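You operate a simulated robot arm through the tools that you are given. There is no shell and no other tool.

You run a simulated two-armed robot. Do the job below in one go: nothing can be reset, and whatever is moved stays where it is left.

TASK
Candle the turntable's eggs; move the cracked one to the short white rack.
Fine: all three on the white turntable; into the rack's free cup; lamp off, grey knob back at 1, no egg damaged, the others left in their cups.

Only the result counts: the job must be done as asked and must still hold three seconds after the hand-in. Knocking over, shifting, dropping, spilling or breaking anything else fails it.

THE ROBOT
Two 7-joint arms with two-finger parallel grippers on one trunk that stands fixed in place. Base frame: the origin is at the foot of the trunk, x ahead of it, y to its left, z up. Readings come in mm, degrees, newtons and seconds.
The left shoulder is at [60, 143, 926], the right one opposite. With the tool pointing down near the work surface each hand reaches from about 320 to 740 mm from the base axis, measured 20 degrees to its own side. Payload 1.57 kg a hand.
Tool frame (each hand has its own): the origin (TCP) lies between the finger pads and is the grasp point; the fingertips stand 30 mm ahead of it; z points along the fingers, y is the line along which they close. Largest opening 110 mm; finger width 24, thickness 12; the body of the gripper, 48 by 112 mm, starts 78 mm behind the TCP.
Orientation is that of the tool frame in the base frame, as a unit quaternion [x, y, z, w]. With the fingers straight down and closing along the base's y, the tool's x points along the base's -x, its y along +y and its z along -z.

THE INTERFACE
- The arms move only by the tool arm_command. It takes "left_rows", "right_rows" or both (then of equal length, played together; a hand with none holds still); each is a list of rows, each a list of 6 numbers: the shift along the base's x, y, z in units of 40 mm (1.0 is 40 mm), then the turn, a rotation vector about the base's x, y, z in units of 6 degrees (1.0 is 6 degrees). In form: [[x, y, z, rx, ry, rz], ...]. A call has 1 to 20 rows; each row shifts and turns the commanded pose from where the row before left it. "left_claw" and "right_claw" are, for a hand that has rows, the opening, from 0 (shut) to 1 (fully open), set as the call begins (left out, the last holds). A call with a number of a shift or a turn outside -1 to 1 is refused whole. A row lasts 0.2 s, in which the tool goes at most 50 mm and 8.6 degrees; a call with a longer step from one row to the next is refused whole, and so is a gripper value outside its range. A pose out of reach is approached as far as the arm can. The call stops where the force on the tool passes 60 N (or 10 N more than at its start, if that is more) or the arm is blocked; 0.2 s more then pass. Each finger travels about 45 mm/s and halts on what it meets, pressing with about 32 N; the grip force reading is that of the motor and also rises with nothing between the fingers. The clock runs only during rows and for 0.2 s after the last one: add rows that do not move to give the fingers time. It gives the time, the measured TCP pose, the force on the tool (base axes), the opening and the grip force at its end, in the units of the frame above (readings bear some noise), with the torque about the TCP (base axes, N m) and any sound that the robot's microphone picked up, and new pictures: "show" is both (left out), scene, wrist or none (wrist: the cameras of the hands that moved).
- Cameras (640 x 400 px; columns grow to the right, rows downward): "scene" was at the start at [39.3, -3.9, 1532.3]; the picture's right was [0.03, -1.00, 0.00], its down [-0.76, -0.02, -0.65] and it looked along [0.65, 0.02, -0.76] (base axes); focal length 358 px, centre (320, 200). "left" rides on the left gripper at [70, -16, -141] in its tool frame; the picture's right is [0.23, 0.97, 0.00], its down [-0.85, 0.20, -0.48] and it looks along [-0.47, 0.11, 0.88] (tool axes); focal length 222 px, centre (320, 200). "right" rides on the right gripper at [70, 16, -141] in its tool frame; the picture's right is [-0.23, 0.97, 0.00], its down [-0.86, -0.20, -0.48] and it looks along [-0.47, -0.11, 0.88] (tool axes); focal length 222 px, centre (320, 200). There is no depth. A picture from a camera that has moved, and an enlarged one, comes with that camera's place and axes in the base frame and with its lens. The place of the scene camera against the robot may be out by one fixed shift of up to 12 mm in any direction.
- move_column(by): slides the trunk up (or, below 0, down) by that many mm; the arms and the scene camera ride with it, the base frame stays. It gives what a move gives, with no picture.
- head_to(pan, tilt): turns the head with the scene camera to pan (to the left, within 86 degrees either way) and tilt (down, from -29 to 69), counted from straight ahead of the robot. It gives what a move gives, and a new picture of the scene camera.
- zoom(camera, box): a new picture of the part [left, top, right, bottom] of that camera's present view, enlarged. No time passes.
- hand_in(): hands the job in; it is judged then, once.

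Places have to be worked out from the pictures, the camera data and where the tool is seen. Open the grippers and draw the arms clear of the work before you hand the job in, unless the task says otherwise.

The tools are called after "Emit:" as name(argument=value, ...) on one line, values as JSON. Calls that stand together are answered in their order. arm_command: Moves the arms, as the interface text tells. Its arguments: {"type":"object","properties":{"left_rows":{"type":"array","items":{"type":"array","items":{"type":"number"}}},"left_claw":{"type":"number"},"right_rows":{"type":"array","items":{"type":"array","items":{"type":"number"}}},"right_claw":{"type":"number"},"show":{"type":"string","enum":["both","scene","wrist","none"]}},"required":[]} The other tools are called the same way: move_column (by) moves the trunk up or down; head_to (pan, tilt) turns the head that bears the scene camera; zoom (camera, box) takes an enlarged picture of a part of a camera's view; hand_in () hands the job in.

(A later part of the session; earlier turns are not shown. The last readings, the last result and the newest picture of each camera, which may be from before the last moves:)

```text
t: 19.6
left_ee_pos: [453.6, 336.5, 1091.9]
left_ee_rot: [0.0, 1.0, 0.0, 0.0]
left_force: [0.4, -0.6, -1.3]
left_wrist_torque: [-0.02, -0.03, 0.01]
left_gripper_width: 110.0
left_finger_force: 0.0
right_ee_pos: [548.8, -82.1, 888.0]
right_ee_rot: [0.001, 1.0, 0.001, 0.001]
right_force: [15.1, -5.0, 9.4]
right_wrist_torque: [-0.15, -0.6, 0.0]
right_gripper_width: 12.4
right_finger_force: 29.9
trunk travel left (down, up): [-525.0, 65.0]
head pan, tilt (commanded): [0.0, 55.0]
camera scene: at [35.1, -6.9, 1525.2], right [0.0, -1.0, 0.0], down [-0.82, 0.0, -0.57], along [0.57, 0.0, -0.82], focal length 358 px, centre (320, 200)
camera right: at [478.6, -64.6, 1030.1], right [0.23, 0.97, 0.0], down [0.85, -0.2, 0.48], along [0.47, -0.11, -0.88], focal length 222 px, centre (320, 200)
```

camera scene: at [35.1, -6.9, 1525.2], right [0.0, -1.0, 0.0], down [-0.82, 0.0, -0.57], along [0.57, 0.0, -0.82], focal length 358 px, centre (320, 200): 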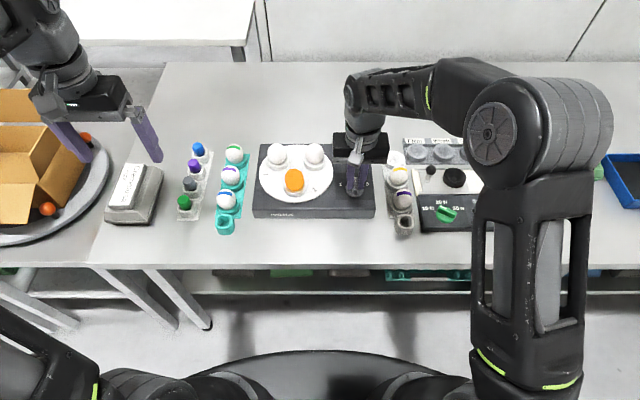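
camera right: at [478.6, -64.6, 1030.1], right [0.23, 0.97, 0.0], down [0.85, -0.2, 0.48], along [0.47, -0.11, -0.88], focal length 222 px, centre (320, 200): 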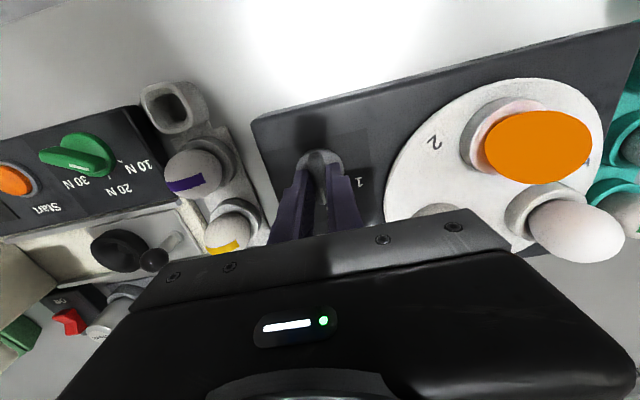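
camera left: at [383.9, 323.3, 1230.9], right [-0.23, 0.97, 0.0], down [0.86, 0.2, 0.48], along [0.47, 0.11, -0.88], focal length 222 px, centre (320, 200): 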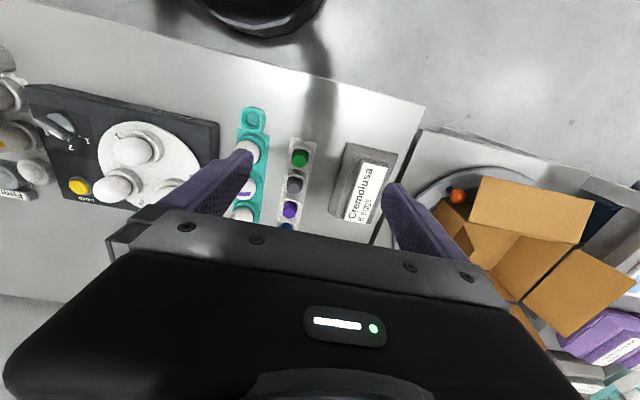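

The turntable rotated: label 2 now stands where 1 was and the egg at the front glows. I inspect it from both cameras.

Emit:
zoom(camera="scene", box=[264, 160, 328, 200])

Emit:
zoom(camera="left", box=[60, 110, 220, 210])

Emit:
zoom(camera="right", box=[400, 80, 620, 220])

Emit:
zoom(camera="scene", box=[240, 130, 432, 250])

```text
10.00 times, centred on (296, 180) of scene
camera zoom: at [35.1, -6.9, 1525.2], right [0.0, -1.0, 0.0], down [-0.82, 0.0, -0.57], along [0.57, 0.0, -0.82], focal length 3583 px, centre (560, 400)
```

zoom: 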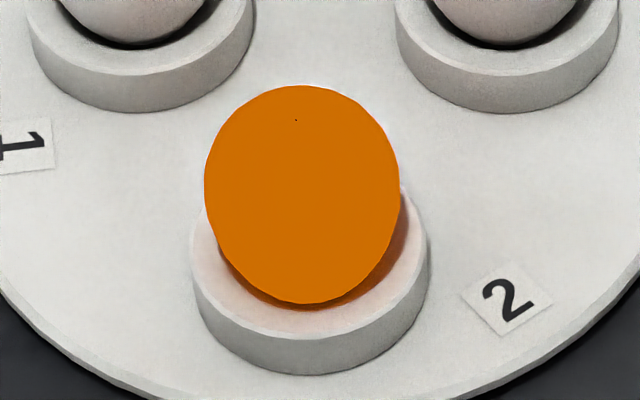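

```text
4.00 times, centred on (140, 160) of left
camera zoom: at [384.5, 321.7, 1231.3], right [-0.23, 0.97, 0.0], down [0.86, 0.2, 0.48], along [0.47, 0.11, -0.88], focal length 888 px, centre (1040, 360)
```

zoom: 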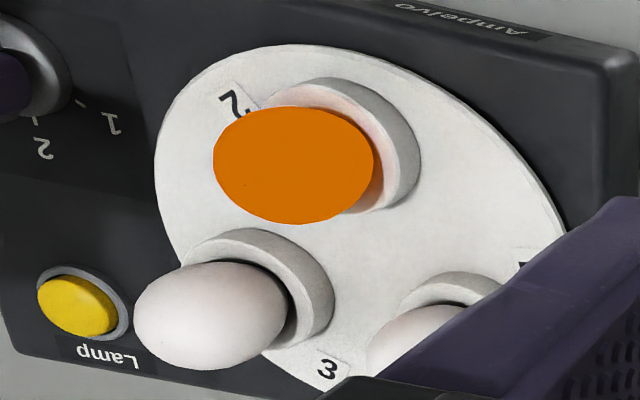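

```text
2.86 times, centred on (510, 150) of right
camera zoom: at [478.6, -64.6, 1030.1], right [0.23, 0.97, 0.0], down [0.85, -0.2, 0.48], along [0.47, -0.11, -0.88], focal length 635 px, centre (-223, 343)
```

zoom: 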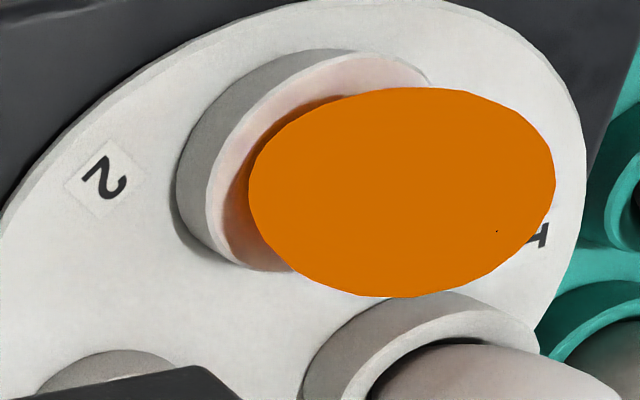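

```text
3.33 times, centred on (336, 190) of scene
camera zoom: at [35.1, -6.9, 1525.2], right [0.0, -1.0, 0.0], down [-0.82, 0.0, -0.57], along [0.57, 0.0, -0.82], focal length 1194 px, centre (267, 233)
```

zoom: 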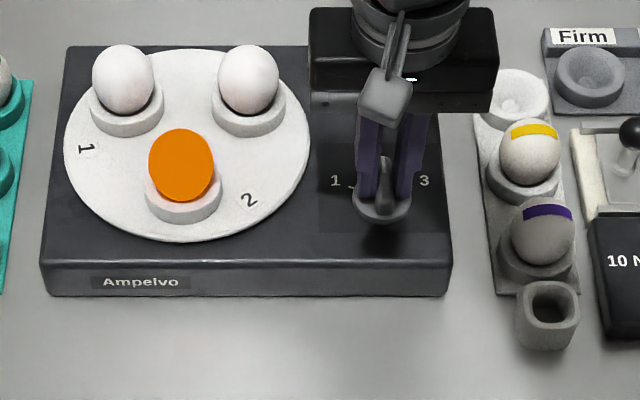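

Egg 2 shows no line from these sides. I ease the lateral load slightly and turn another -57° to position 3.

Emit:
arm_command(right_rows=[[0.03, -0.01, 0, 0, 0, -0.95], [0, 0, 0, 0, 0, -0.95], [0, 0, 0, 0, 0, -0.95], [0, 0, 0, 0, 0, -0.95], [0, 0, 0, 0, 0, -0.95], [0, 0, 0, 0, 0, -0.95], [0, 0, 0, 0, 0, -0.95], [0, 0, 0, 0, 0, -0.95], [0, 0, 0, 0, 0, -0.95], [0, 0, 0, 0, 0, -0.95], [0, 0, 0, 0, 0, 0]], right_claw=0.03)

Emit:
zoom(camera="scene", box=[264, 160, 328, 200])

Emit:
zoom(camera="left", box=[60, 110, 220, 210])

Emit:
zoom(camera="scene", box=[240, 130, 432, 250])

```text
t: 22.1
left_ee_pos: [453.0, 337.8, 1090.9]
left_ee_rot: [0.0, 1.0, 0.0, 0.001]
left_force: [0.1, 0.0, 0.8]
left_wrist_torque: [0.05, -0.03, 0.0]
left_gripper_width: 110.0
left_finger_force: 0.1
right_ee_pos: [550.1, -81.8, 887.3]
right_ee_rot: [0.476, 0.879, -0.001, 0.0]
right_force: [5.1, -6.3, 2.4]
right_wrist_torque: [-0.69, -0.6, -0.03]
right_gripper_width: 12.5
right_finger_force: 29.8
trunk travel left (down, up): [-525.0, 65.0]
head pan, tilt (commanded): [0.0, 55.0]
camera scene: at [34.3, -6.9, 1525.1], right [0.0, -1.0, 0.0], down [-0.82, 0.0, -0.57], along [0.57, 0.0, -0.82], focal length 358 px, centre (320, 200)
camera right: at [524.6, -13.3, 1030.1], right [0.94, 0.34, 0.0], down [0.3, -0.83, 0.48], along [0.16, -0.45, -0.88], focal length 222 px, centre (320, 200)
```

scene: 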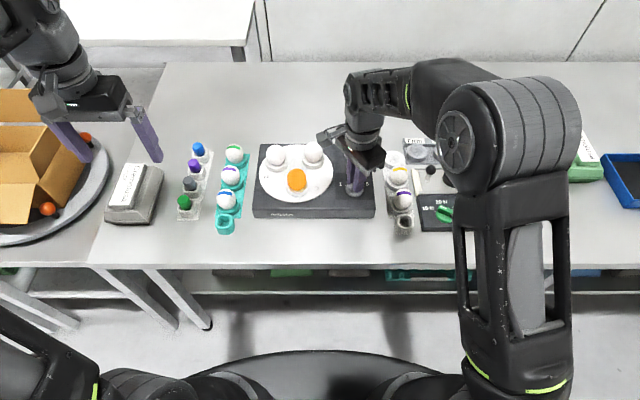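
right: 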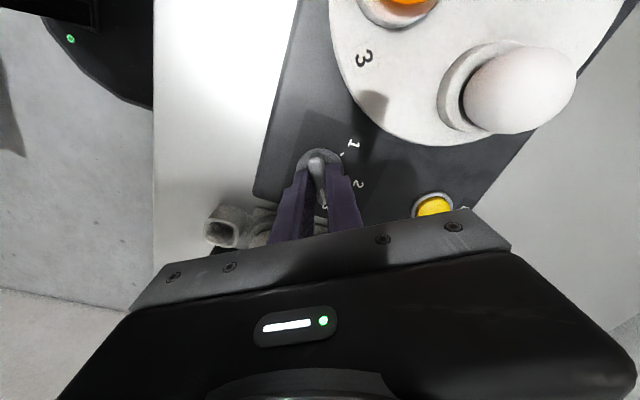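

```text
10.00 times, centred on (296, 180) of scene
camera zoom: at [34.3, -6.9, 1525.1], right [0.0, -1.0, 0.0], down [-0.82, 0.0, -0.57], along [0.57, 0.0, -0.82], focal length 3583 px, centre (560, 400)
```

zoom: 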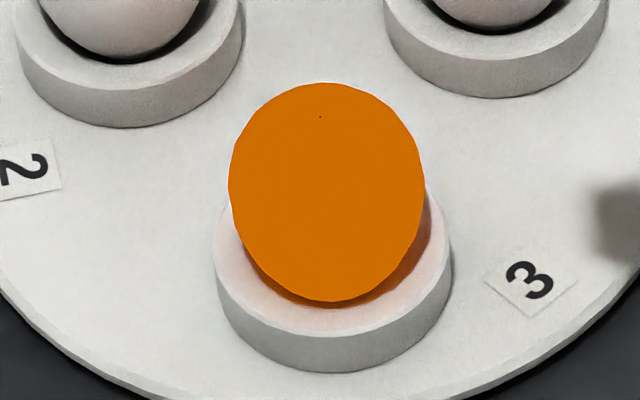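

```text
4.00 times, centred on (140, 160) of left
camera zoom: at [383.9, 321.6, 1231.3], right [-0.23, 0.97, 0.0], down [0.85, 0.2, 0.48], along [0.47, 0.11, -0.88], focal length 888 px, centre (1040, 360)
```

zoom: 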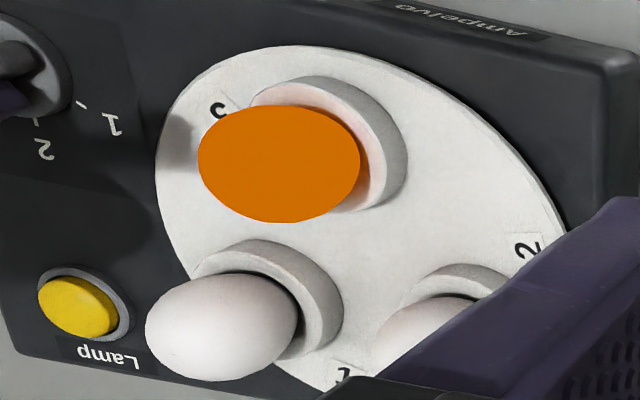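

```text
3.33 times, centred on (336, 190) of scene
camera zoom: at [34.3, -6.9, 1525.1], right [0.0, -1.0, 0.0], down [-0.82, 0.0, -0.57], along [0.57, 0.0, -0.82], focal length 1194 px, centre (267, 233)
```

zoom: 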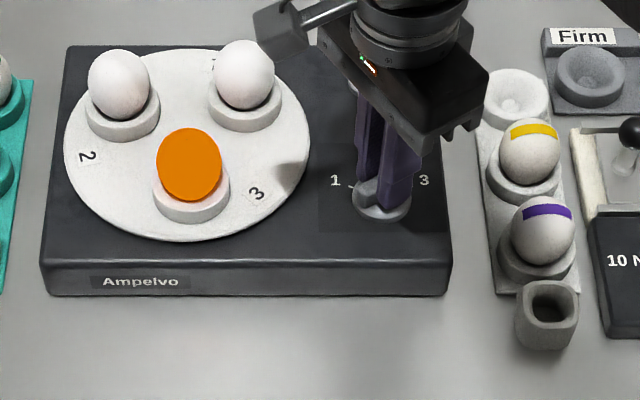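

Egg 3 shows no line either from here, but the table looks a few degrees short of position 3. I turn a little further and watch torque.

Emit:
arm_command(right_rows=[[0, 0, 0, 0, 0, -0.4], [0, 0, 0, 0, 0, -0.4], [0, 0, 0, 0, 0, 0]], right_claw=0.03)

Emit:
zoom(camera="scene", box=[240, 130, 432, 250])

Emit:
zoom(camera="left", box=[60, 110, 220, 210])

```text
t: 22.9
left_ee_pos: [453.2, 335.2, 1091.0]
left_ee_rot: [0.0, 1.0, 0.0, 0.0]
left_force: [0.3, 0.5, 0.8]
left_wrist_torque: [0.0, -0.02, 0.0]
left_gripper_width: 110.1
left_finger_force: 0.1
right_ee_pos: [549.0, -81.4, 887.5]
right_ee_rot: [0.513, 0.858, -0.001, -0.001]
right_force: [2.5, -10.3, -2.8]
right_wrist_torque: [0.04, 0.01, 0.0]
right_gripper_width: 12.4
right_finger_force: 29.3
trunk travel left (down, up): [-525.0, 65.0]
head pan, tilt (commanded): [0.0, 55.0]
camera scene: at [34.6, -7.7, 1525.1], right [0.0, -1.0, 0.0], down [-0.82, 0.0, -0.57], along [0.57, 0.0, -0.82], focal length 358 px, centre (320, 200)
camera right: at [530.3, -11.5, 1030.1], right [0.97, 0.26, 0.0], down [0.23, -0.85, 0.48], along [0.12, -0.46, -0.88], focal length 222 px, centre (320, 200)
```

scene: 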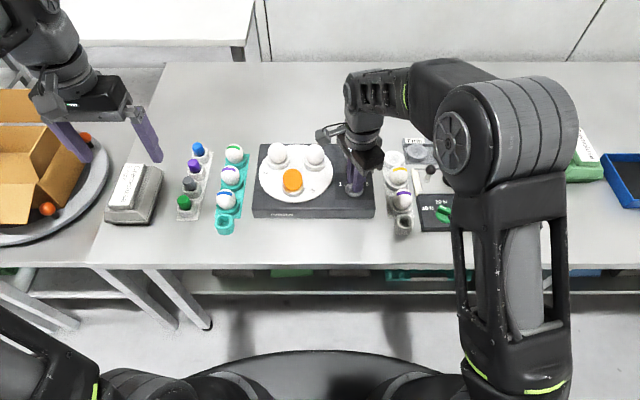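
right: 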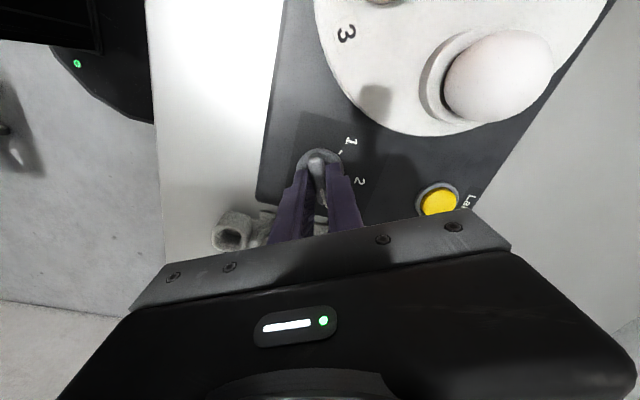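

```text
3.33 times, centred on (336, 190) of scene
camera zoom: at [34.6, -7.7, 1525.1], right [0.0, -1.0, 0.0], down [-0.82, 0.0, -0.57], along [0.57, 0.0, -0.82], focal length 1194 px, centre (267, 233)
```

zoom: 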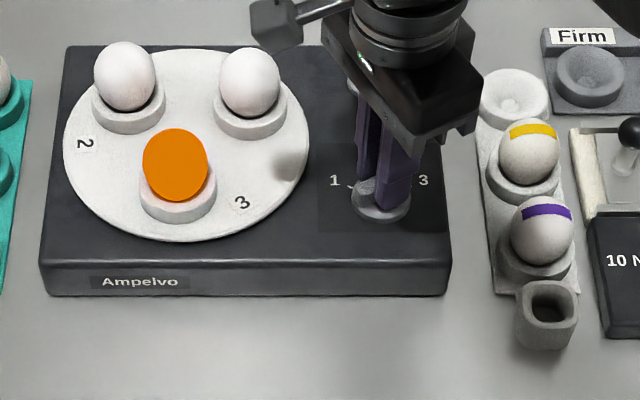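

```text
4.00 times, centred on (140, 160) of left
camera zoom: at [384.2, 320.9, 1231.5], right [-0.23, 0.97, 0.0], down [0.86, 0.2, 0.48], along [0.47, 0.11, -0.88], focal length 888 px, centre (1040, 360)
```

zoom: 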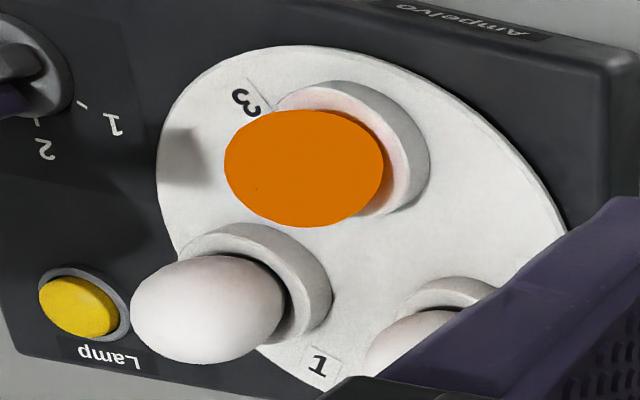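

Knob position 3 is reached (torque about zero) and egg 3 still looks clean from the front. To see the eggs' far sides too, I bring the left hand over the table turned around so its camera looks back from behind.

Emit:
arm_command(left_rows=[[0.157, -0.219, -0.071, 0, 0, -1], [0.157, -0.219, -0.071, 0, 0, -1], [0.157, -0.219, -0.071, 0, 0, -1], [0.157, -0.219, -0.071, 0, 0, -1], [0.157, -0.219, -0.071, 0, 0, -1], [0.157, -0.219, -0.071, 0, 0, -1], [0.157, -0.219, -0.071, 0, 0, -1], [0.157, -0.219, -0.071, 0, 0, -1], [0.157, -0.219, -0.071, 0, 0, -1], [0.157, -0.219, -0.071, 0, 0, -1], [0.157, -0.219, -0.071, 0, 0, -1], [0.157, -0.219, -0.071, 0, 0, -1], [0.157, -0.219, -0.071, 0, 0, -1], [0.157, -0.219, -0.071, 0, 0, -1], [0.157, -0.219, -0.071, 0, 0, -1]])

```text
t: 26.1
left_ee_pos: [548.1, 207.8, 1050.7]
left_ee_rot: [0.707, 0.707, 0.0, -0.001]
left_force: [0.5, -1.1, -0.3]
left_wrist_torque: [0.02, 0.01, 0.01]
left_gripper_width: 109.8
left_finger_force: 0.1
right_ee_pos: [548.0, -82.3, 887.7]
right_ee_rot: [0.513, 0.858, -0.001, -0.001]
right_force: [-4.2, -14.1, -12.9]
right_wrist_torque: [-0.35, 0.07, 0.0]
right_gripper_width: 12.3
right_finger_force: 30.0
trunk travel left (down, up): [-525.0, 65.0]
head pan, tilt (commanded): [0.0, 55.0]
camera scene: at [34.7, -8.3, 1525.2], right [0.0, -1.0, 0.0], down [-0.82, 0.0, -0.57], along [0.57, 0.0, -0.82], focal length 358 px, centre (320, 200)
camera left: at [533.0, 278.0, 1190.3], right [0.97, 0.23, 0.0], down [0.2, -0.86, 0.48], along [0.11, -0.47, -0.88], focal length 222 px, centre (320, 200)
```

scene: 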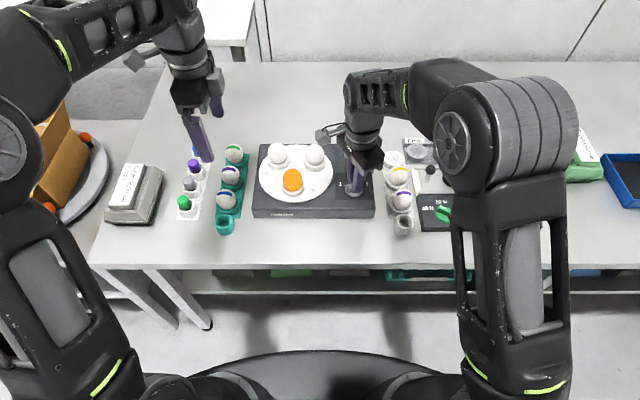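
left: 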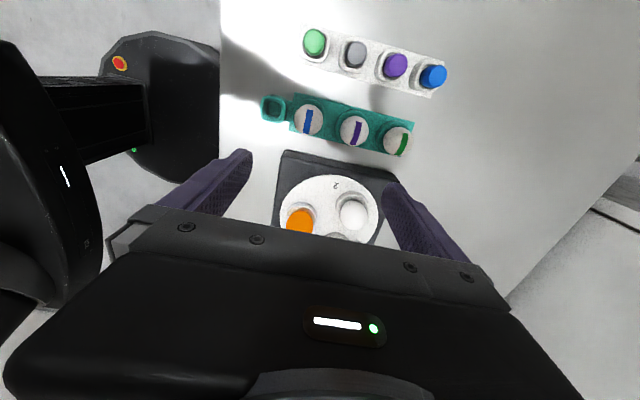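

The left wrist turns fine. I continue to -150° while opening the right fingers so the knob rests unloaded in its detent.

Emit:
arm_command(left_rows=[[0.157, -0.219, -0.071, 0, 0, -1], [0.157, -0.219, -0.071, 0, 0, -1], [0.157, -0.219, -0.071, 0, 0, -1], [0.157, -0.219, -0.071, 0, 0, -1], [0.157, -0.219, -0.071, 0, 0, -1], [0.157, -0.219, -0.071, 0, 0, -1], [0.157, -0.219, -0.071, 0, 0, -1], [0.157, -0.219, -0.071, 0, 0, -1], [0.157, -0.219, -0.071, 0, 0, -1], [0.157, -0.219, -0.071, 0, 0, -1]], right_rows=[[0, 0, 0, 0, 0, 0], [0, 0, 0, 0, 0, 0], [0, 0, 0, 0, 0, 0], [0, 0, 0, 0, 0, 0], [0, 0, 0, 0, 0, 0], [0, 0, 0, 0, 0, 0], [0, 0, 0, 0, 0, 0], [0, 0, 0, 0, 0, 0], [0, 0, 0, 0, 0, 0], [0, 0, 0, 0, 0, 0]], right_claw=0.35)

```text
t: 28.2
left_ee_pos: [611.9, 119.3, 1022.8]
left_ee_rot: [0.966, 0.258, 0.0, -0.001]
left_force: [0.2, 0.8, 0.6]
left_wrist_torque: [0.0, 0.02, 0.04]
left_gripper_width: 110.0
left_finger_force: 0.1
right_ee_pos: [549.5, -80.0, 887.0]
right_ee_rot: [0.514, 0.858, 0.0, -0.001]
right_force: [0.6, 0.9, -0.6]
right_wrist_torque: [0.0, -0.02, 0.01]
right_gripper_width: 38.4
right_finger_force: 0.0
trunk travel left (down, up): [-525.0, 65.0]
head pan, tilt (commanded): [0.0, 55.0]
camera scene: at [34.3, -6.7, 1525.2], right [0.0, -1.0, 0.0], down [-0.82, 0.0, -0.57], along [0.57, 0.0, -0.82], focal length 358 px, centre (320, 200)
camera right: at [530.1, -10.3, 1030.7], right [0.97, 0.26, 0.0], down [0.23, -0.85, 0.48], along [0.12, -0.46, -0.88], focal length 222 px, centre (320, 200)
camera left: at [664.3, 169.0, 1163.5], right [0.68, -0.73, 0.0], down [-0.64, -0.6, 0.48], along [-0.35, -0.33, -0.88], focal length 222 px, centre (320, 200)
```

scene: 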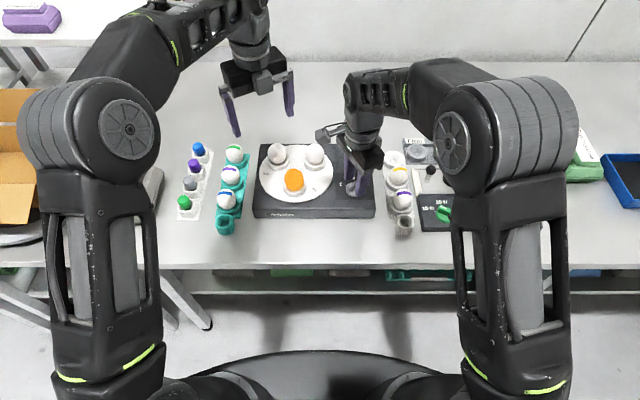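
right: 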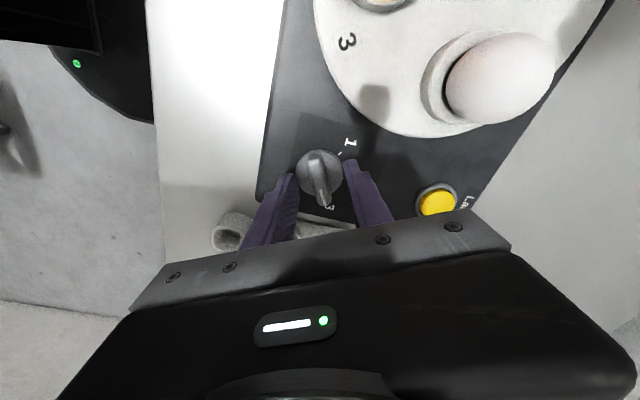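
left: 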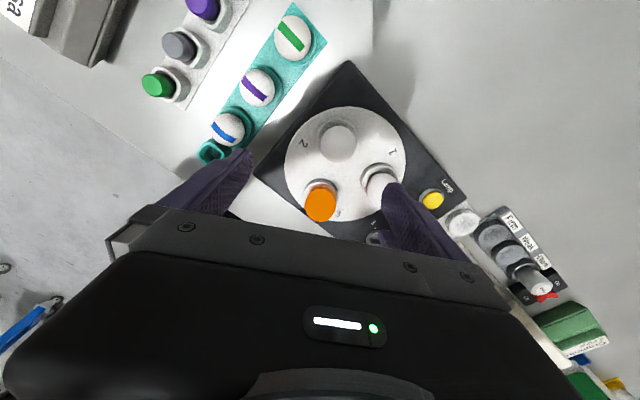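

Emit:
zoom(camera="left", box=[270, 100, 420, 240])

Emit:
zoom(camera="left", box=[296, 180, 344, 228])

Emit:
zoom(camera="scene", box=[240, 130, 432, 250])

Emit:
zoom(camera="right", box=[270, 120, 390, 220])

```text
2.86 times, centred on (345, 170) of left
camera zoom: at [664.3, 169.0, 1163.5], right [0.68, -0.73, 0.0], down [-0.64, -0.6, 0.48], along [-0.35, -0.33, -0.88], focal length 635 px, centre (249, 286)
```

zoom: 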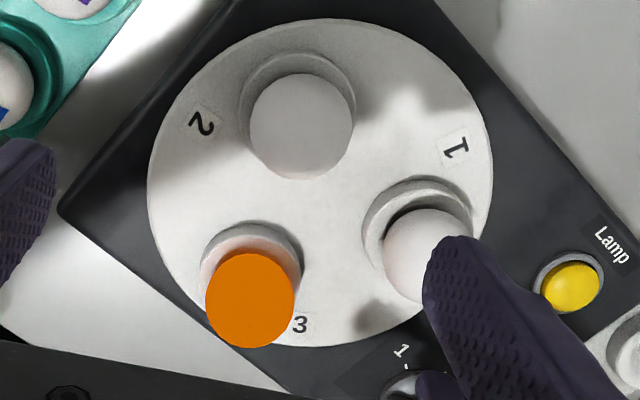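

```text
8.33 times, centred on (320, 204) of left
camera zoom: at [664.3, 169.0, 1163.5], right [0.68, -0.73, 0.0], down [-0.64, -0.6, 0.48], along [-0.35, -0.33, -0.88], focal length 1851 px, centre (320, 167)
```

zoom: 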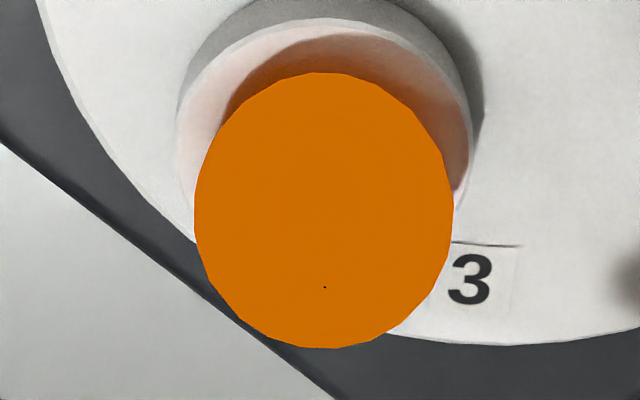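

```text
3.33 times, centred on (336, 190) of scene
camera zoom: at [34.3, -6.7, 1525.2], right [0.0, -1.0, 0.0], down [-0.82, 0.0, -0.57], along [0.57, 0.0, -0.82], focal length 1194 px, centre (267, 233)
```

zoom: 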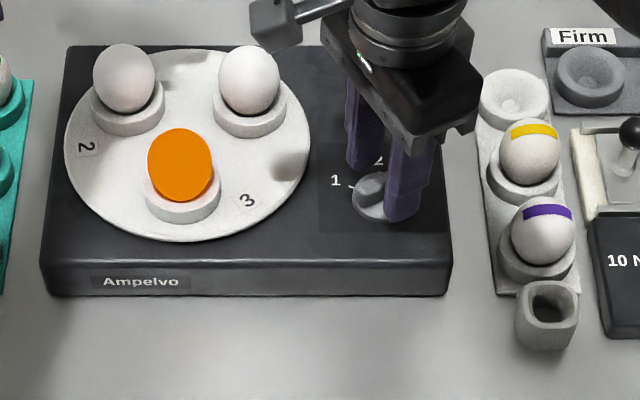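

```text
4.00 times, centred on (330, 170) of right
camera zoom: at [530.1, -10.3, 1030.7], right [0.97, 0.26, 0.0], down [0.23, -0.85, 0.48], along [0.12, -0.46, -0.88], focal length 888 px, centre (280, 320)
```

zoom: 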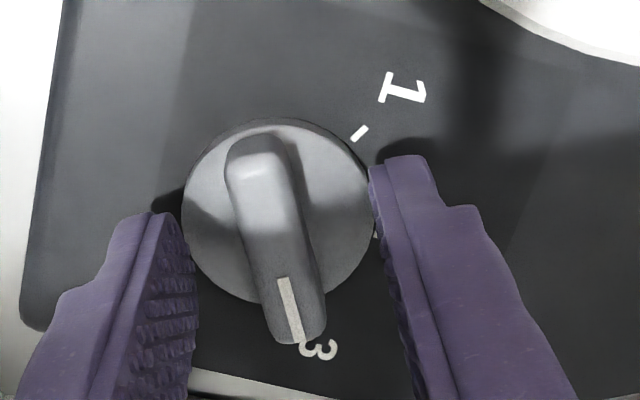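

Egg 3 is clean from behind as well, and the knob snapped neatly into 3. I grip the bar again and turn +60° back to 2, with the left camera watching from behind.

Emit:
arm_command(right_rows=[[-0.03, 0, 0, 0, 0, 0], [0, 0, 0, 0, 0, 0], [0, 0, 0, 0, 0, 0], [0, 0, 0, 0, 0, 1], [0, 0, 0, 0, 0, 1], [0, 0, 0, 0, 0, 1], [0, 0, 0, 0, 0, 1], [0, 0, 0, 0, 0, 1], [0, 0, 0, 0, 0, 1], [0, 0, 0, 0, 0, 1], [0, 0, 0, 0, 0, 1], [0, 0, 0, 0, 0, 1], [0, 0, 0, 0, 0, 1], [0, 0, 0, 0, 0, 0]], right_claw=0.03, show="scene")

Emit:
arm_command(right_rows=[[0, 0, 0, 0, 0, 0], [0, 0, 0, 0, 0, 0]], right_claw=0.35, show="scene")

Emit:
zoom(camera="left", box=[270, 100, 420, 240])

Emit:
zoom(camera="left", box=[296, 180, 344, 228])

Emit:
zoom(camera="scene", box=[240, 130, 432, 250])

Emit:
zoom(camera="right", box=[270, 120, 390, 220])

```text
t: 31.2
left_ee_pos: [611.3, 118.6, 1023.4]
left_ee_rot: [0.966, 0.259, 0.001, 0.0]
left_force: [-0.6, -0.8, 0.0]
left_wrist_torque: [0.0, 0.01, 0.02]
left_gripper_width: 110.0
left_finger_force: 0.1
right_ee_pos: [547.2, -81.4, 888.5]
right_ee_rot: [0.015, 1.0, 0.0, 0.0]
right_force: [-2.8, -3.7, -0.8]
right_wrist_torque: [-0.13, -0.47, 0.08]
right_gripper_width: 12.4
right_finger_force: 29.4
trunk travel left (down, up): [-525.0, 65.0]
head pan, tilt (commanded): [0.0, 55.0]
camera scene: at [33.5, -6.8, 1525.2], right [0.0, -1.0, 0.0], down [-0.82, 0.0, -0.57], along [0.57, 0.0, -0.82], focal length 358 px, centre (320, 200)
```

scene: 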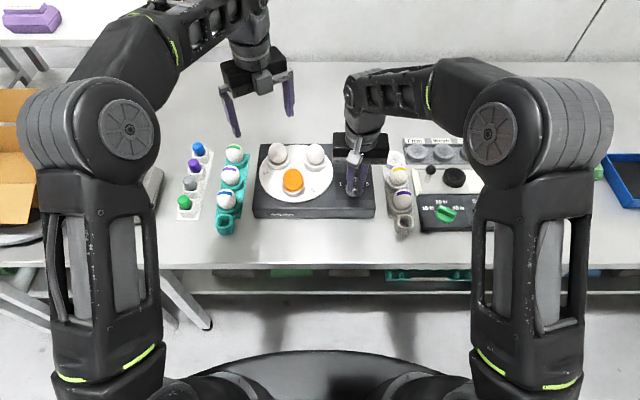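

```text
t: 31.9
left_ee_pos: [611.5, 120.1, 1023.5]
left_ee_rot: [0.966, 0.259, 0.0, 0.001]
left_force: [-1.1, 0.0, 0.3]
left_wrist_torque: [-0.04, -0.01, 0.03]
left_gripper_width: 110.0
left_finger_force: 0.1
right_ee_pos: [547.8, -80.2, 887.8]
right_ee_rot: [0.015, 1.0, 0.0, 0.0]
right_force: [0.6, 0.4, 0.2]
right_wrist_torque: [0.04, 0.03, 0.02]
right_gripper_width: 38.2
right_finger_force: 0.1
trunk travel left (down, up): [-525.0, 65.0]
head pan, tilt (commanded): [0.0, 55.0]
camera scene: at [34.3, -6.3, 1525.2], right [0.0, -1.0, 0.0], down [-0.82, 0.0, -0.57], along [0.57, 0.0, -0.82], focal length 358 px, centre (320, 200)
```

scene: 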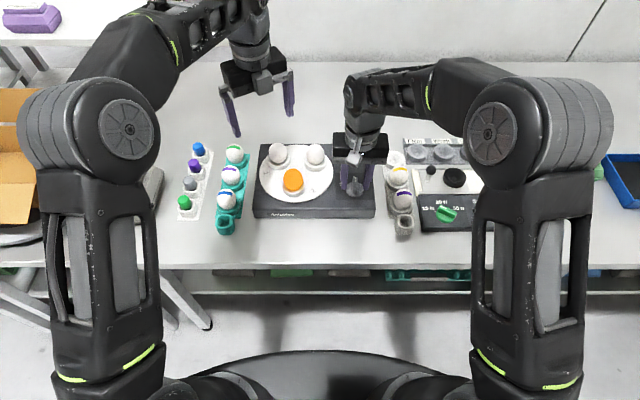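

```text
2.86 times, centred on (345, 170) of left
camera zoom: at [664.1, 169.6, 1163.4], right [0.68, -0.73, 0.0], down [-0.64, -0.6, 0.48], along [-0.35, -0.33, -0.88], focal length 635 px, centre (249, 286)
```

zoom: 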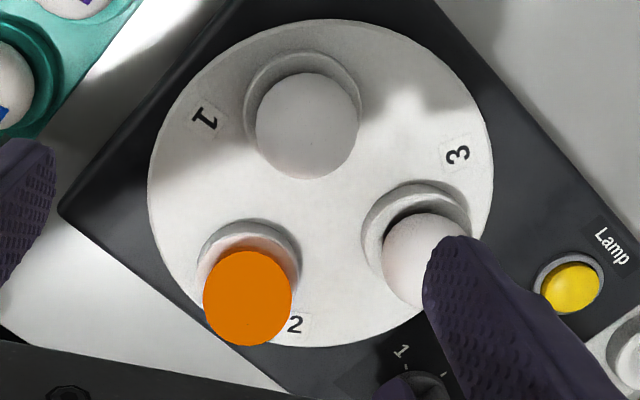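

```text
8.33 times, centred on (320, 204) of left
camera zoom: at [664.1, 169.6, 1163.4], right [0.68, -0.73, 0.0], down [-0.64, -0.6, 0.48], along [-0.35, -0.33, -0.88], focal length 1851 px, centre (320, 167)
```

zoom: 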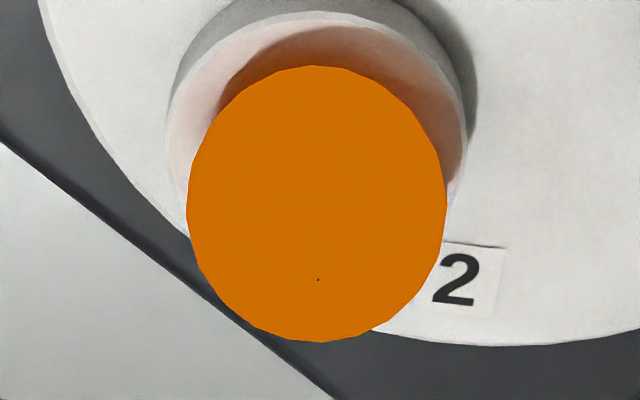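

```text
3.33 times, centred on (336, 190) of scene
camera zoom: at [34.3, -6.3, 1525.2], right [0.0, -1.0, 0.0], down [-0.82, 0.0, -0.57], along [0.57, 0.0, -0.82], focal length 1194 px, centre (267, 233)
```

zoom: 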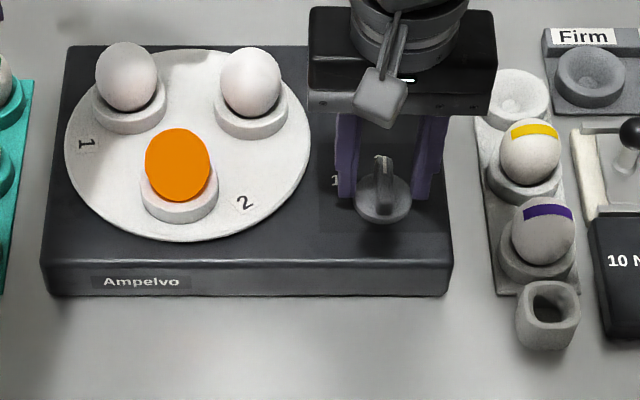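

```text
4.00 times, centred on (330, 170) of right
camera zoom: at [478.0, -61.5, 1030.5], right [0.26, 0.97, 0.0], down [0.85, -0.23, 0.48], along [0.46, -0.12, -0.88], focal length 888 px, centre (280, 320)
```

zoom: 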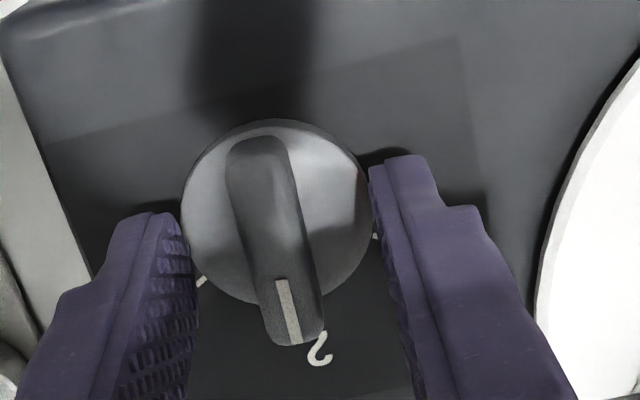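

Egg 2 is clean from behind too. I grip again and turn on to position 1 to look at egg 1 from behind.

Emit:
arm_command(right_rows=[[0, 0, 0, 0, 0, 0], [0, 0, 0, 0, 0, 0], [0, 0, 0, 0, 0, 0], [0, 0, 0, 0, 0, 0.99], [0, 0, 0, 0, 0, 0.99], [0, 0, 0, 0, 0, 0.99], [0, 0, 0, 0, 0, 0.99], [0, 0, 0, 0, 0, 0.99], [0, 0, 0, 0, 0, 0.99], [0, 0, 0, 0, 0, 0.99], [0, 0, 0, 0, 0, 0.99], [0, 0, 0, 0, 0, 0.99], [0, 0, 0, 0, 0, 0.99], [0, 0, 0, 0, 0, 0]], right_claw=0.03, show="none")

Emit:
arm_command(right_rows=[[0, 0, 0, 0, 0, 0], [0, 0, 0, 0, 0, 0], [0, 0, 0, 0, 0, 0]], right_claw=0.35, show="scene")

Emit:
zoom(camera="left", box=[270, 100, 420, 240])

Emit:
zoom(camera="left", box=[296, 180, 344, 228])

Emit:
zoom(camera="scene", box=[240, 130, 432, 250])

Emit:
zoom(camera="right", box=[270, 120, 390, 220])

```text
t: 34.9
left_ee_pos: [611.1, 118.4, 1024.5]
left_ee_rot: [0.966, 0.26, 0.0, 0.0]
left_force: [0.4, 0.2, -0.5]
left_wrist_torque: [0.0, 0.0, 0.02]
left_gripper_width: 109.9
left_finger_force: 0.0
right_ee_pos: [547.2, -83.0, 887.6]
right_ee_rot: [-0.483, 0.876, 0.0, 0.001]
right_force: [-4.1, -14.0, 3.6]
right_wrist_torque: [-0.49, 0.13, 0.02]
right_gripper_width: 12.4
right_finger_force: 29.1
trunk travel left (down, up): [-525.0, 65.0]
head pan, tilt (commanded): [0.0, 55.0]
```

```text
t: 35.6
left_ee_pos: [609.8, 118.8, 1022.8]
left_ee_rot: [0.966, 0.26, 0.0, 0.0]
left_force: [0.6, 0.5, 0.6]
left_wrist_torque: [0.0, 0.0, -0.01]
left_gripper_width: 110.0
left_finger_force: 0.1
right_ee_pos: [548.2, -80.6, 888.1]
right_ee_rot: [-0.483, 0.876, -0.001, 0.0]
right_force: [0.9, 0.1, 1.3]
right_wrist_torque: [0.0, 0.03, 0.04]
right_gripper_width: 38.4
right_finger_force: 0.0
trunk travel left (down, up): [-525.0, 65.0]
head pan, tilt (commanded): [0.0, 55.0]
camera scene: at [34.1, -6.3, 1525.2], right [0.0, -1.0, 0.0], down [-0.82, 0.0, -0.57], along [0.57, 0.0, -0.82], focal length 358 px, centre (320, 200)
```

scene: 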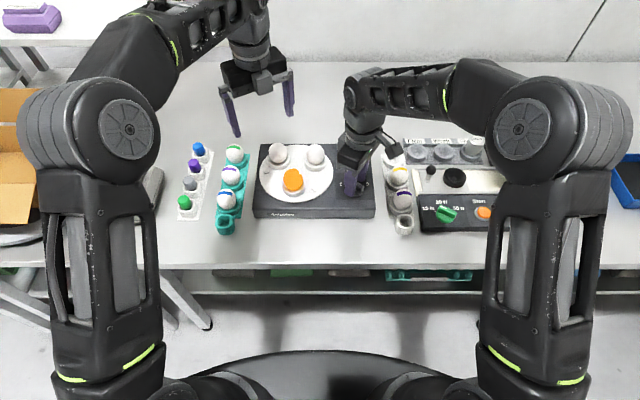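

```text
2.86 times, centred on (345, 170) of left
camera zoom: at [663.9, 169.8, 1163.4], right [0.68, -0.73, 0.0], down [-0.64, -0.6, 0.48], along [-0.35, -0.33, -0.88], focal length 635 px, centre (249, 286)
```

zoom: 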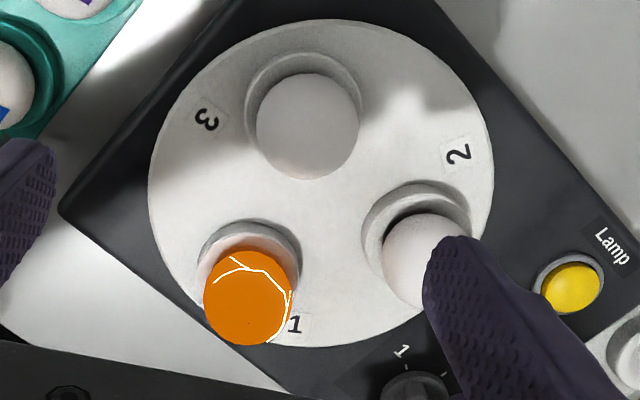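

```text
8.33 times, centred on (320, 204) of left
camera zoom: at [663.9, 169.8, 1163.4], right [0.68, -0.73, 0.0], down [-0.64, -0.6, 0.48], along [-0.35, -0.33, -0.88], focal length 1851 px, centre (320, 167)
```

zoom: 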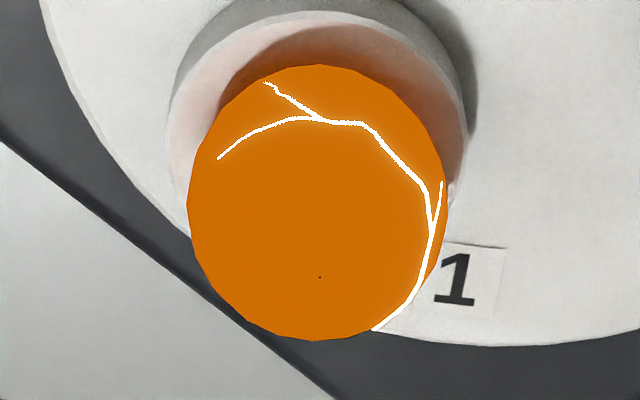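

```text
3.33 times, centred on (336, 190) of scene
camera zoom: at [34.1, -6.3, 1525.2], right [0.0, -1.0, 0.0], down [-0.82, 0.0, -0.57], along [0.57, 0.0, -0.82], focal length 1194 px, centre (267, 233)
```

zoom: 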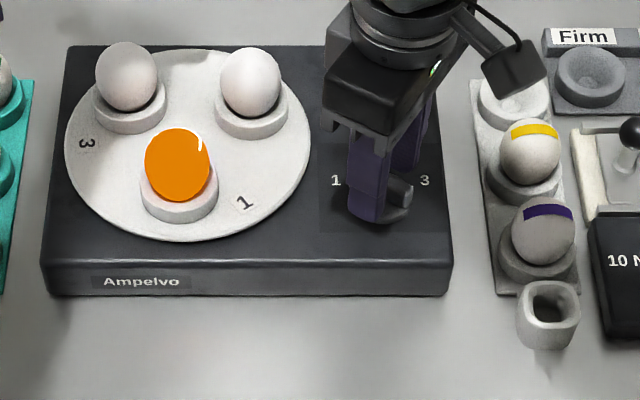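

```text
4.00 times, centred on (330, 170) of right
camera zoom: at [497.2, -130.4, 1030.4], right [-0.7, 0.71, 0.0], down [0.63, 0.62, 0.48], along [0.34, 0.34, -0.88], focal length 888 px, centre (280, 320)
```

zoom: 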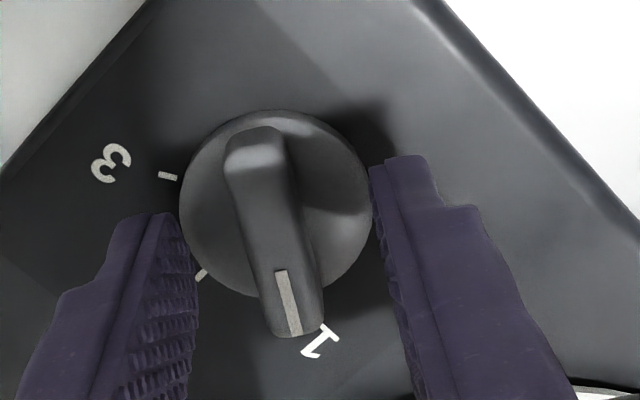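

Egg 1 clearly has a branching crack; eggs 2 and 3 are sound. The knob is back near 1 but the table seems ~2° of knob short, so I regrip and nudge +2.3°.

Emit:
arm_command(right_rows=[[0, 0, 0, 0, 0, 0], [0, 0, 0, 0, 0, 0], [0, 0, 0, 0, 0, 0], [0, 0, 0, 0, 0, 0.2], [0, 0, 0, 0, 0, 0.2], [0, 0, 0, 0, 0, 0]], right_claw=0.03, show="none")

Emit:
arm_command(right_rows=[[0, 0, 0, 0, 0, 0], [0, 0, 0, 0, 0, 0], [0, 0, 0, 0, 0, 0]], right_claw=0.35, show="scene")

Emit:
zoom(camera="left", box=[270, 100, 420, 240])

Emit:
zoom(camera="scene", box=[240, 130, 432, 250])

Emit:
zoom(camera="right", box=[270, 120, 390, 220])

```text
t: 37.0
left_ee_pos: [612.7, 119.9, 1022.5]
left_ee_rot: [0.966, 0.259, -0.001, 0.001]
left_force: [0.1, 0.4, -0.4]
left_wrist_torque: [0.01, 0.01, -0.02]
left_gripper_width: 110.0
left_finger_force: 0.0
right_ee_pos: [548.5, -81.4, 886.7]
right_ee_rot: [-0.5, 0.866, 0.0, 0.002]
right_force: [9.7, 0.9, 2.6]
right_wrist_torque: [-0.7, 0.15, -0.01]
right_gripper_width: 12.3
right_finger_force: 29.5
trunk travel left (down, up): [-525.0, 65.0]
head pan, tilt (commanded): [0.0, 55.0]
```

```text
t: 37.9
left_ee_pos: [610.8, 120.6, 1021.9]
left_ee_rot: [0.966, 0.259, 0.001, 0.0]
left_force: [-0.1, 0.0, 0.0]
left_wrist_torque: [-0.02, -0.01, 0.02]
left_gripper_width: 109.9
left_finger_force: 0.1
right_ee_pos: [545.8, -81.7, 888.2]
right_ee_rot: [-0.501, 0.866, 0.0, 0.0]
right_force: [0.3, 0.7, -0.5]
right_wrist_torque: [-0.01, 0.0, 0.01]
right_gripper_width: 38.4
right_finger_force: 0.0
trunk travel left (down, up): [-525.0, 65.0]
head pan, tilt (commanded): [0.0, 55.0]
camera scene: at [34.1, -6.4, 1525.2], right [0.0, -1.0, 0.0], down [-0.82, 0.0, -0.57], along [0.57, 0.0, -0.82], focal length 358 px, centre (320, 200)
```

scene: 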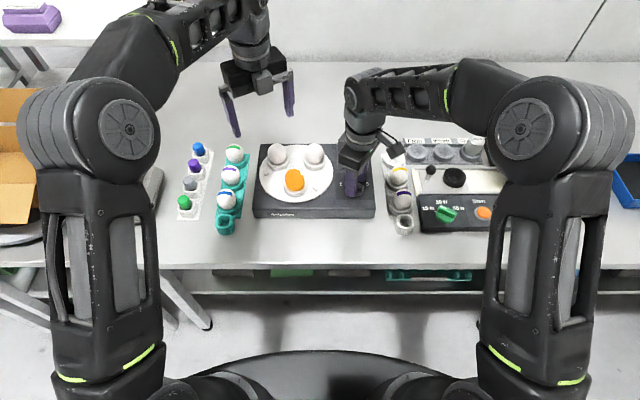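

```text
2.86 times, centred on (345, 170) of left
camera zoom: at [663.9, 169.5, 1163.4], right [0.68, -0.73, 0.0], down [-0.64, -0.6, 0.48], along [-0.35, -0.33, -0.88], focal length 635 px, centre (249, 286)
```

zoom: 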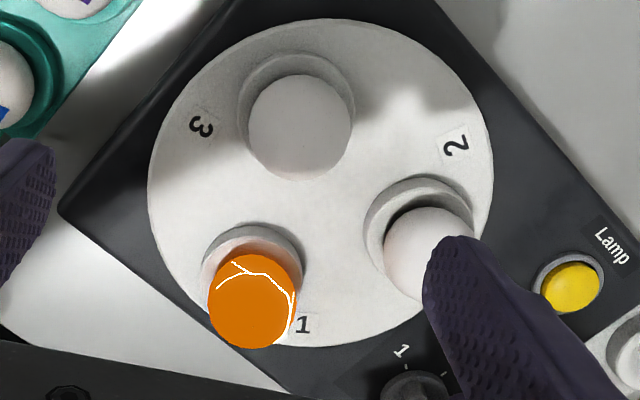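

```text
3.33 times, centred on (336, 190) of scene
camera zoom: at [34.1, -6.4, 1525.2], right [0.0, -1.0, 0.0], down [-0.82, 0.0, -0.57], along [0.57, 0.0, -0.82], focal length 1194 px, centre (267, 233)
```

zoom: 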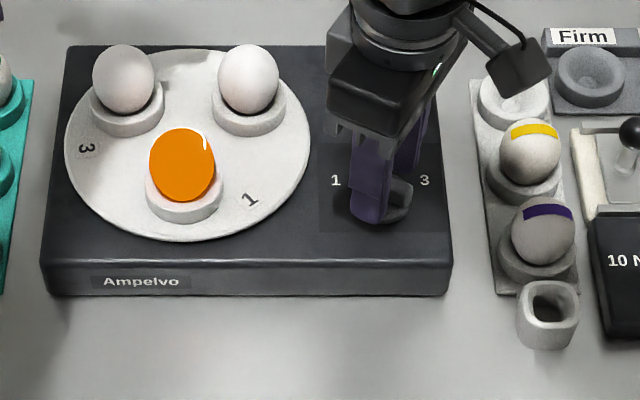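

```text
4.00 times, centred on (330, 170) of right
camera zoom: at [498.3, -133.2, 1030.2], right [-0.73, 0.68, 0.0], down [0.6, 0.64, 0.48], along [0.33, 0.35, -0.88], focal length 888 px, centre (280, 320)
```

zoom: 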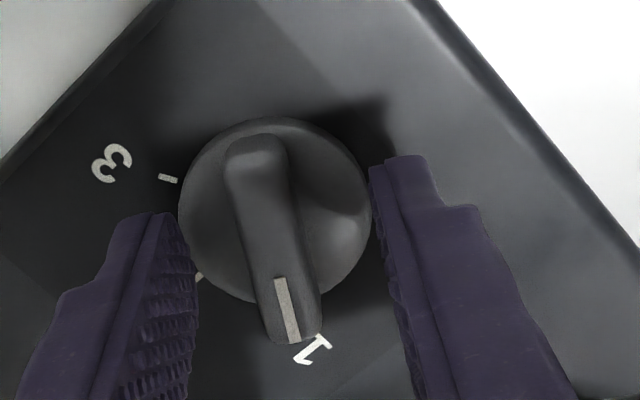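

The table is exactly at its original position 1 again and the crack is on egg 1 at the front. I withdraw the left hand, and lift the right hand off the knob turning it to +90° so the fingers close along x.

Emit:
arm_command(left_rows=[[-0.26, 0.365, 0.118, 0, 0, 1], [-0.26, 0.365, 0.118, 0, 0, 1], [-0.26, 0.365, 0.118, 0, 0, 1], [-0.26, 0.365, 0.118, 0, 0, 1], [-0.26, 0.365, 0.118, 0, 0, 1], [-0.26, 0.365, 0.118, 0, 0, 1], [-0.26, 0.365, 0.118, 0, 0, 1], [-0.26, 0.365, 0.118, 0, 0, 1], [-0.26, 0.365, 0.118, 0, 0, 1], [-0.26, 0.365, 0.118, 0, 0, 1], [-0.26, 0.365, 0.118, 0, 0, 1], [-0.26, 0.365, 0.118, 0, 0, 1], [-0.26, 0.365, 0.118, 0, 0, 1], [-0.26, 0.365, 0.118, 0, 0, 1], [-0.26, 0.365, 0.118, 0, 0, 1]], right_rows=[[0, 0, 0.15, 0, 0, 0], [0, 0, 0.3, 0, 0, 0], [0, 0, 0.35, 0, 0, 0], [0, 0, 0.4, 0, 0, 0], [0, 0, 0.4, 0, 0, 0], [0, 0, 0.2, 0, 0, 0], [0, 0, 0, 0, 0, 1], [0, 0, 0, 0, 0, 1], [0, 0, 0, 0, 0, 1], [0, 0, 0, 0, 0, 1], [0, 0, 0, 0, 0, 1], [0, 0, 0, 0, 0, 0], [0, 0, 0, 0, 0, 0], [0, 0, 0, 0, 0, 0], [0, 0, 0, 0, 0, 0]], right_claw=0.35)

Emit:
zoom(camera="scene", box=[240, 130, 432, 250])

Emit:
zoom(camera="right", box=[200, 40, 440, 220])

```text
t: 41.0
left_ee_pos: [456.7, 340.4, 1093.9]
left_ee_rot: [0.499, 0.867, 0.0, 0.0]
left_force: [-0.1, 0.3, -0.5]
left_wrist_torque: [0.03, -0.03, -0.03]
left_gripper_width: 110.0
left_finger_force: 0.1
right_ee_pos: [548.5, -81.6, 961.5]
right_ee_rot: [0.707, -0.707, 0.0, 0.0]
right_force: [0.0, -0.3, -0.1]
right_wrist_torque: [-0.01, -0.02, -0.01]
right_gripper_width: 38.5
right_finger_force: 0.0
trunk travel left (down, up): [-525.0, 65.0]
head pan, tilt (commanded): [0.0, 55.0]
camera scene: at [33.7, -6.2, 1525.2], right [0.0, -1.0, 0.0], down [-0.82, 0.0, -0.57], along [0.57, 0.0, -0.82], focal length 358 px, centre (320, 200)
camera right: at [531.0, -150.4, 1102.8], right [-0.97, 0.23, 0.0], down [0.2, 0.86, 0.48], along [0.11, 0.47, -0.88], focal length 222 px, centre (320, 200)
camera left: at [407.4, 393.6, 1234.3], right [0.73, 0.69, 0.0], down [0.6, -0.64, 0.48], along [0.33, -0.35, -0.88], focal length 222 px, centre (320, 200)
```

scene: 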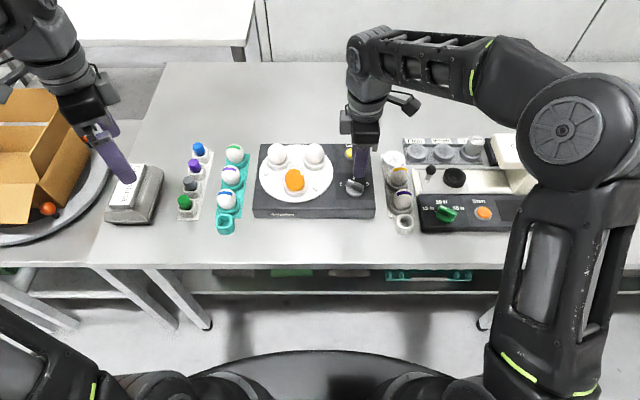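
right: 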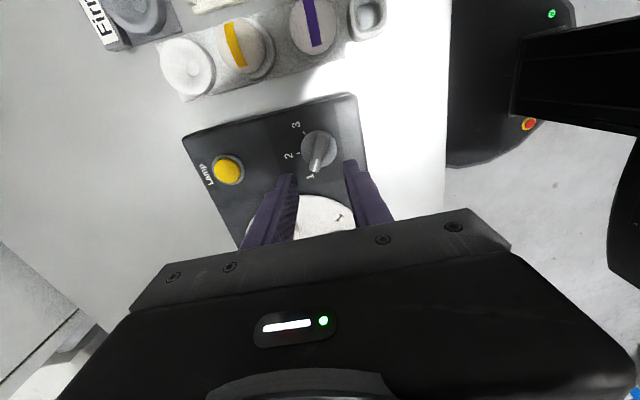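
left: 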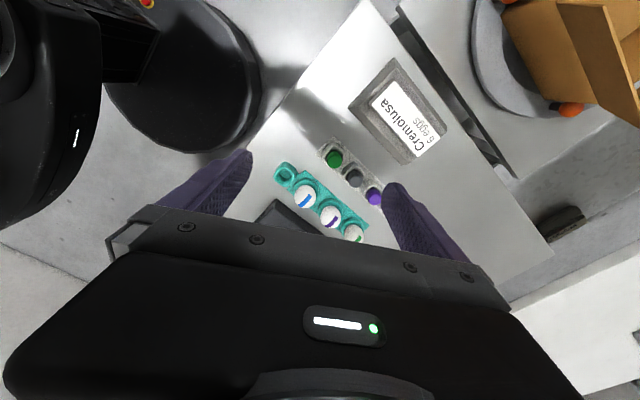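

```text
3.33 times, centred on (336, 190) of scene
camera zoom: at [33.7, -6.2, 1525.2], right [0.0, -1.0, 0.0], down [-0.82, 0.0, -0.57], along [0.57, 0.0, -0.82], focal length 1194 px, centre (267, 233)
```

zoom: 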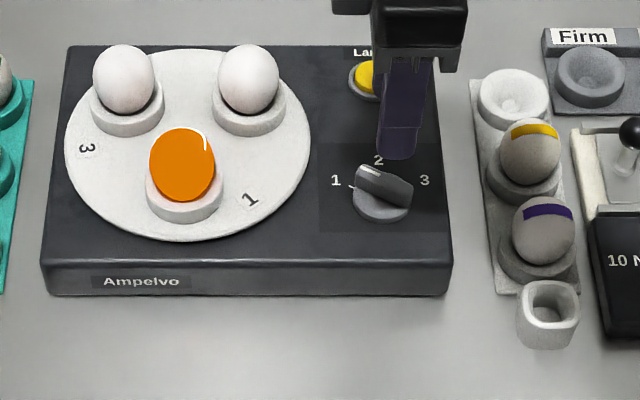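

```text
2.22 times, centred on (320, 130) of right
camera zoom: at [531.0, -150.4, 1102.8], right [-0.97, 0.23, 0.0], down [0.2, 0.86, 0.48], along [0.11, 0.47, -0.88], focal length 494 px, centre (320, 356)
```

zoom: 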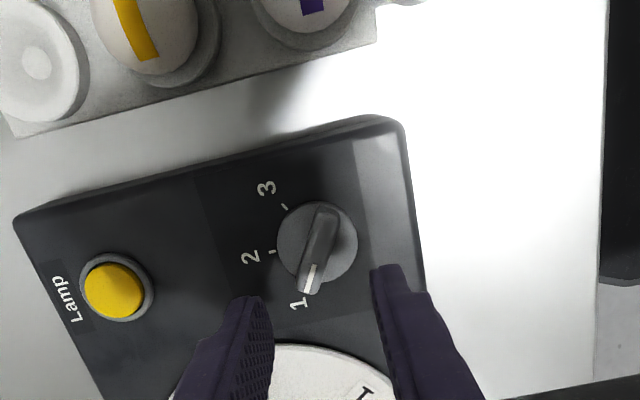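

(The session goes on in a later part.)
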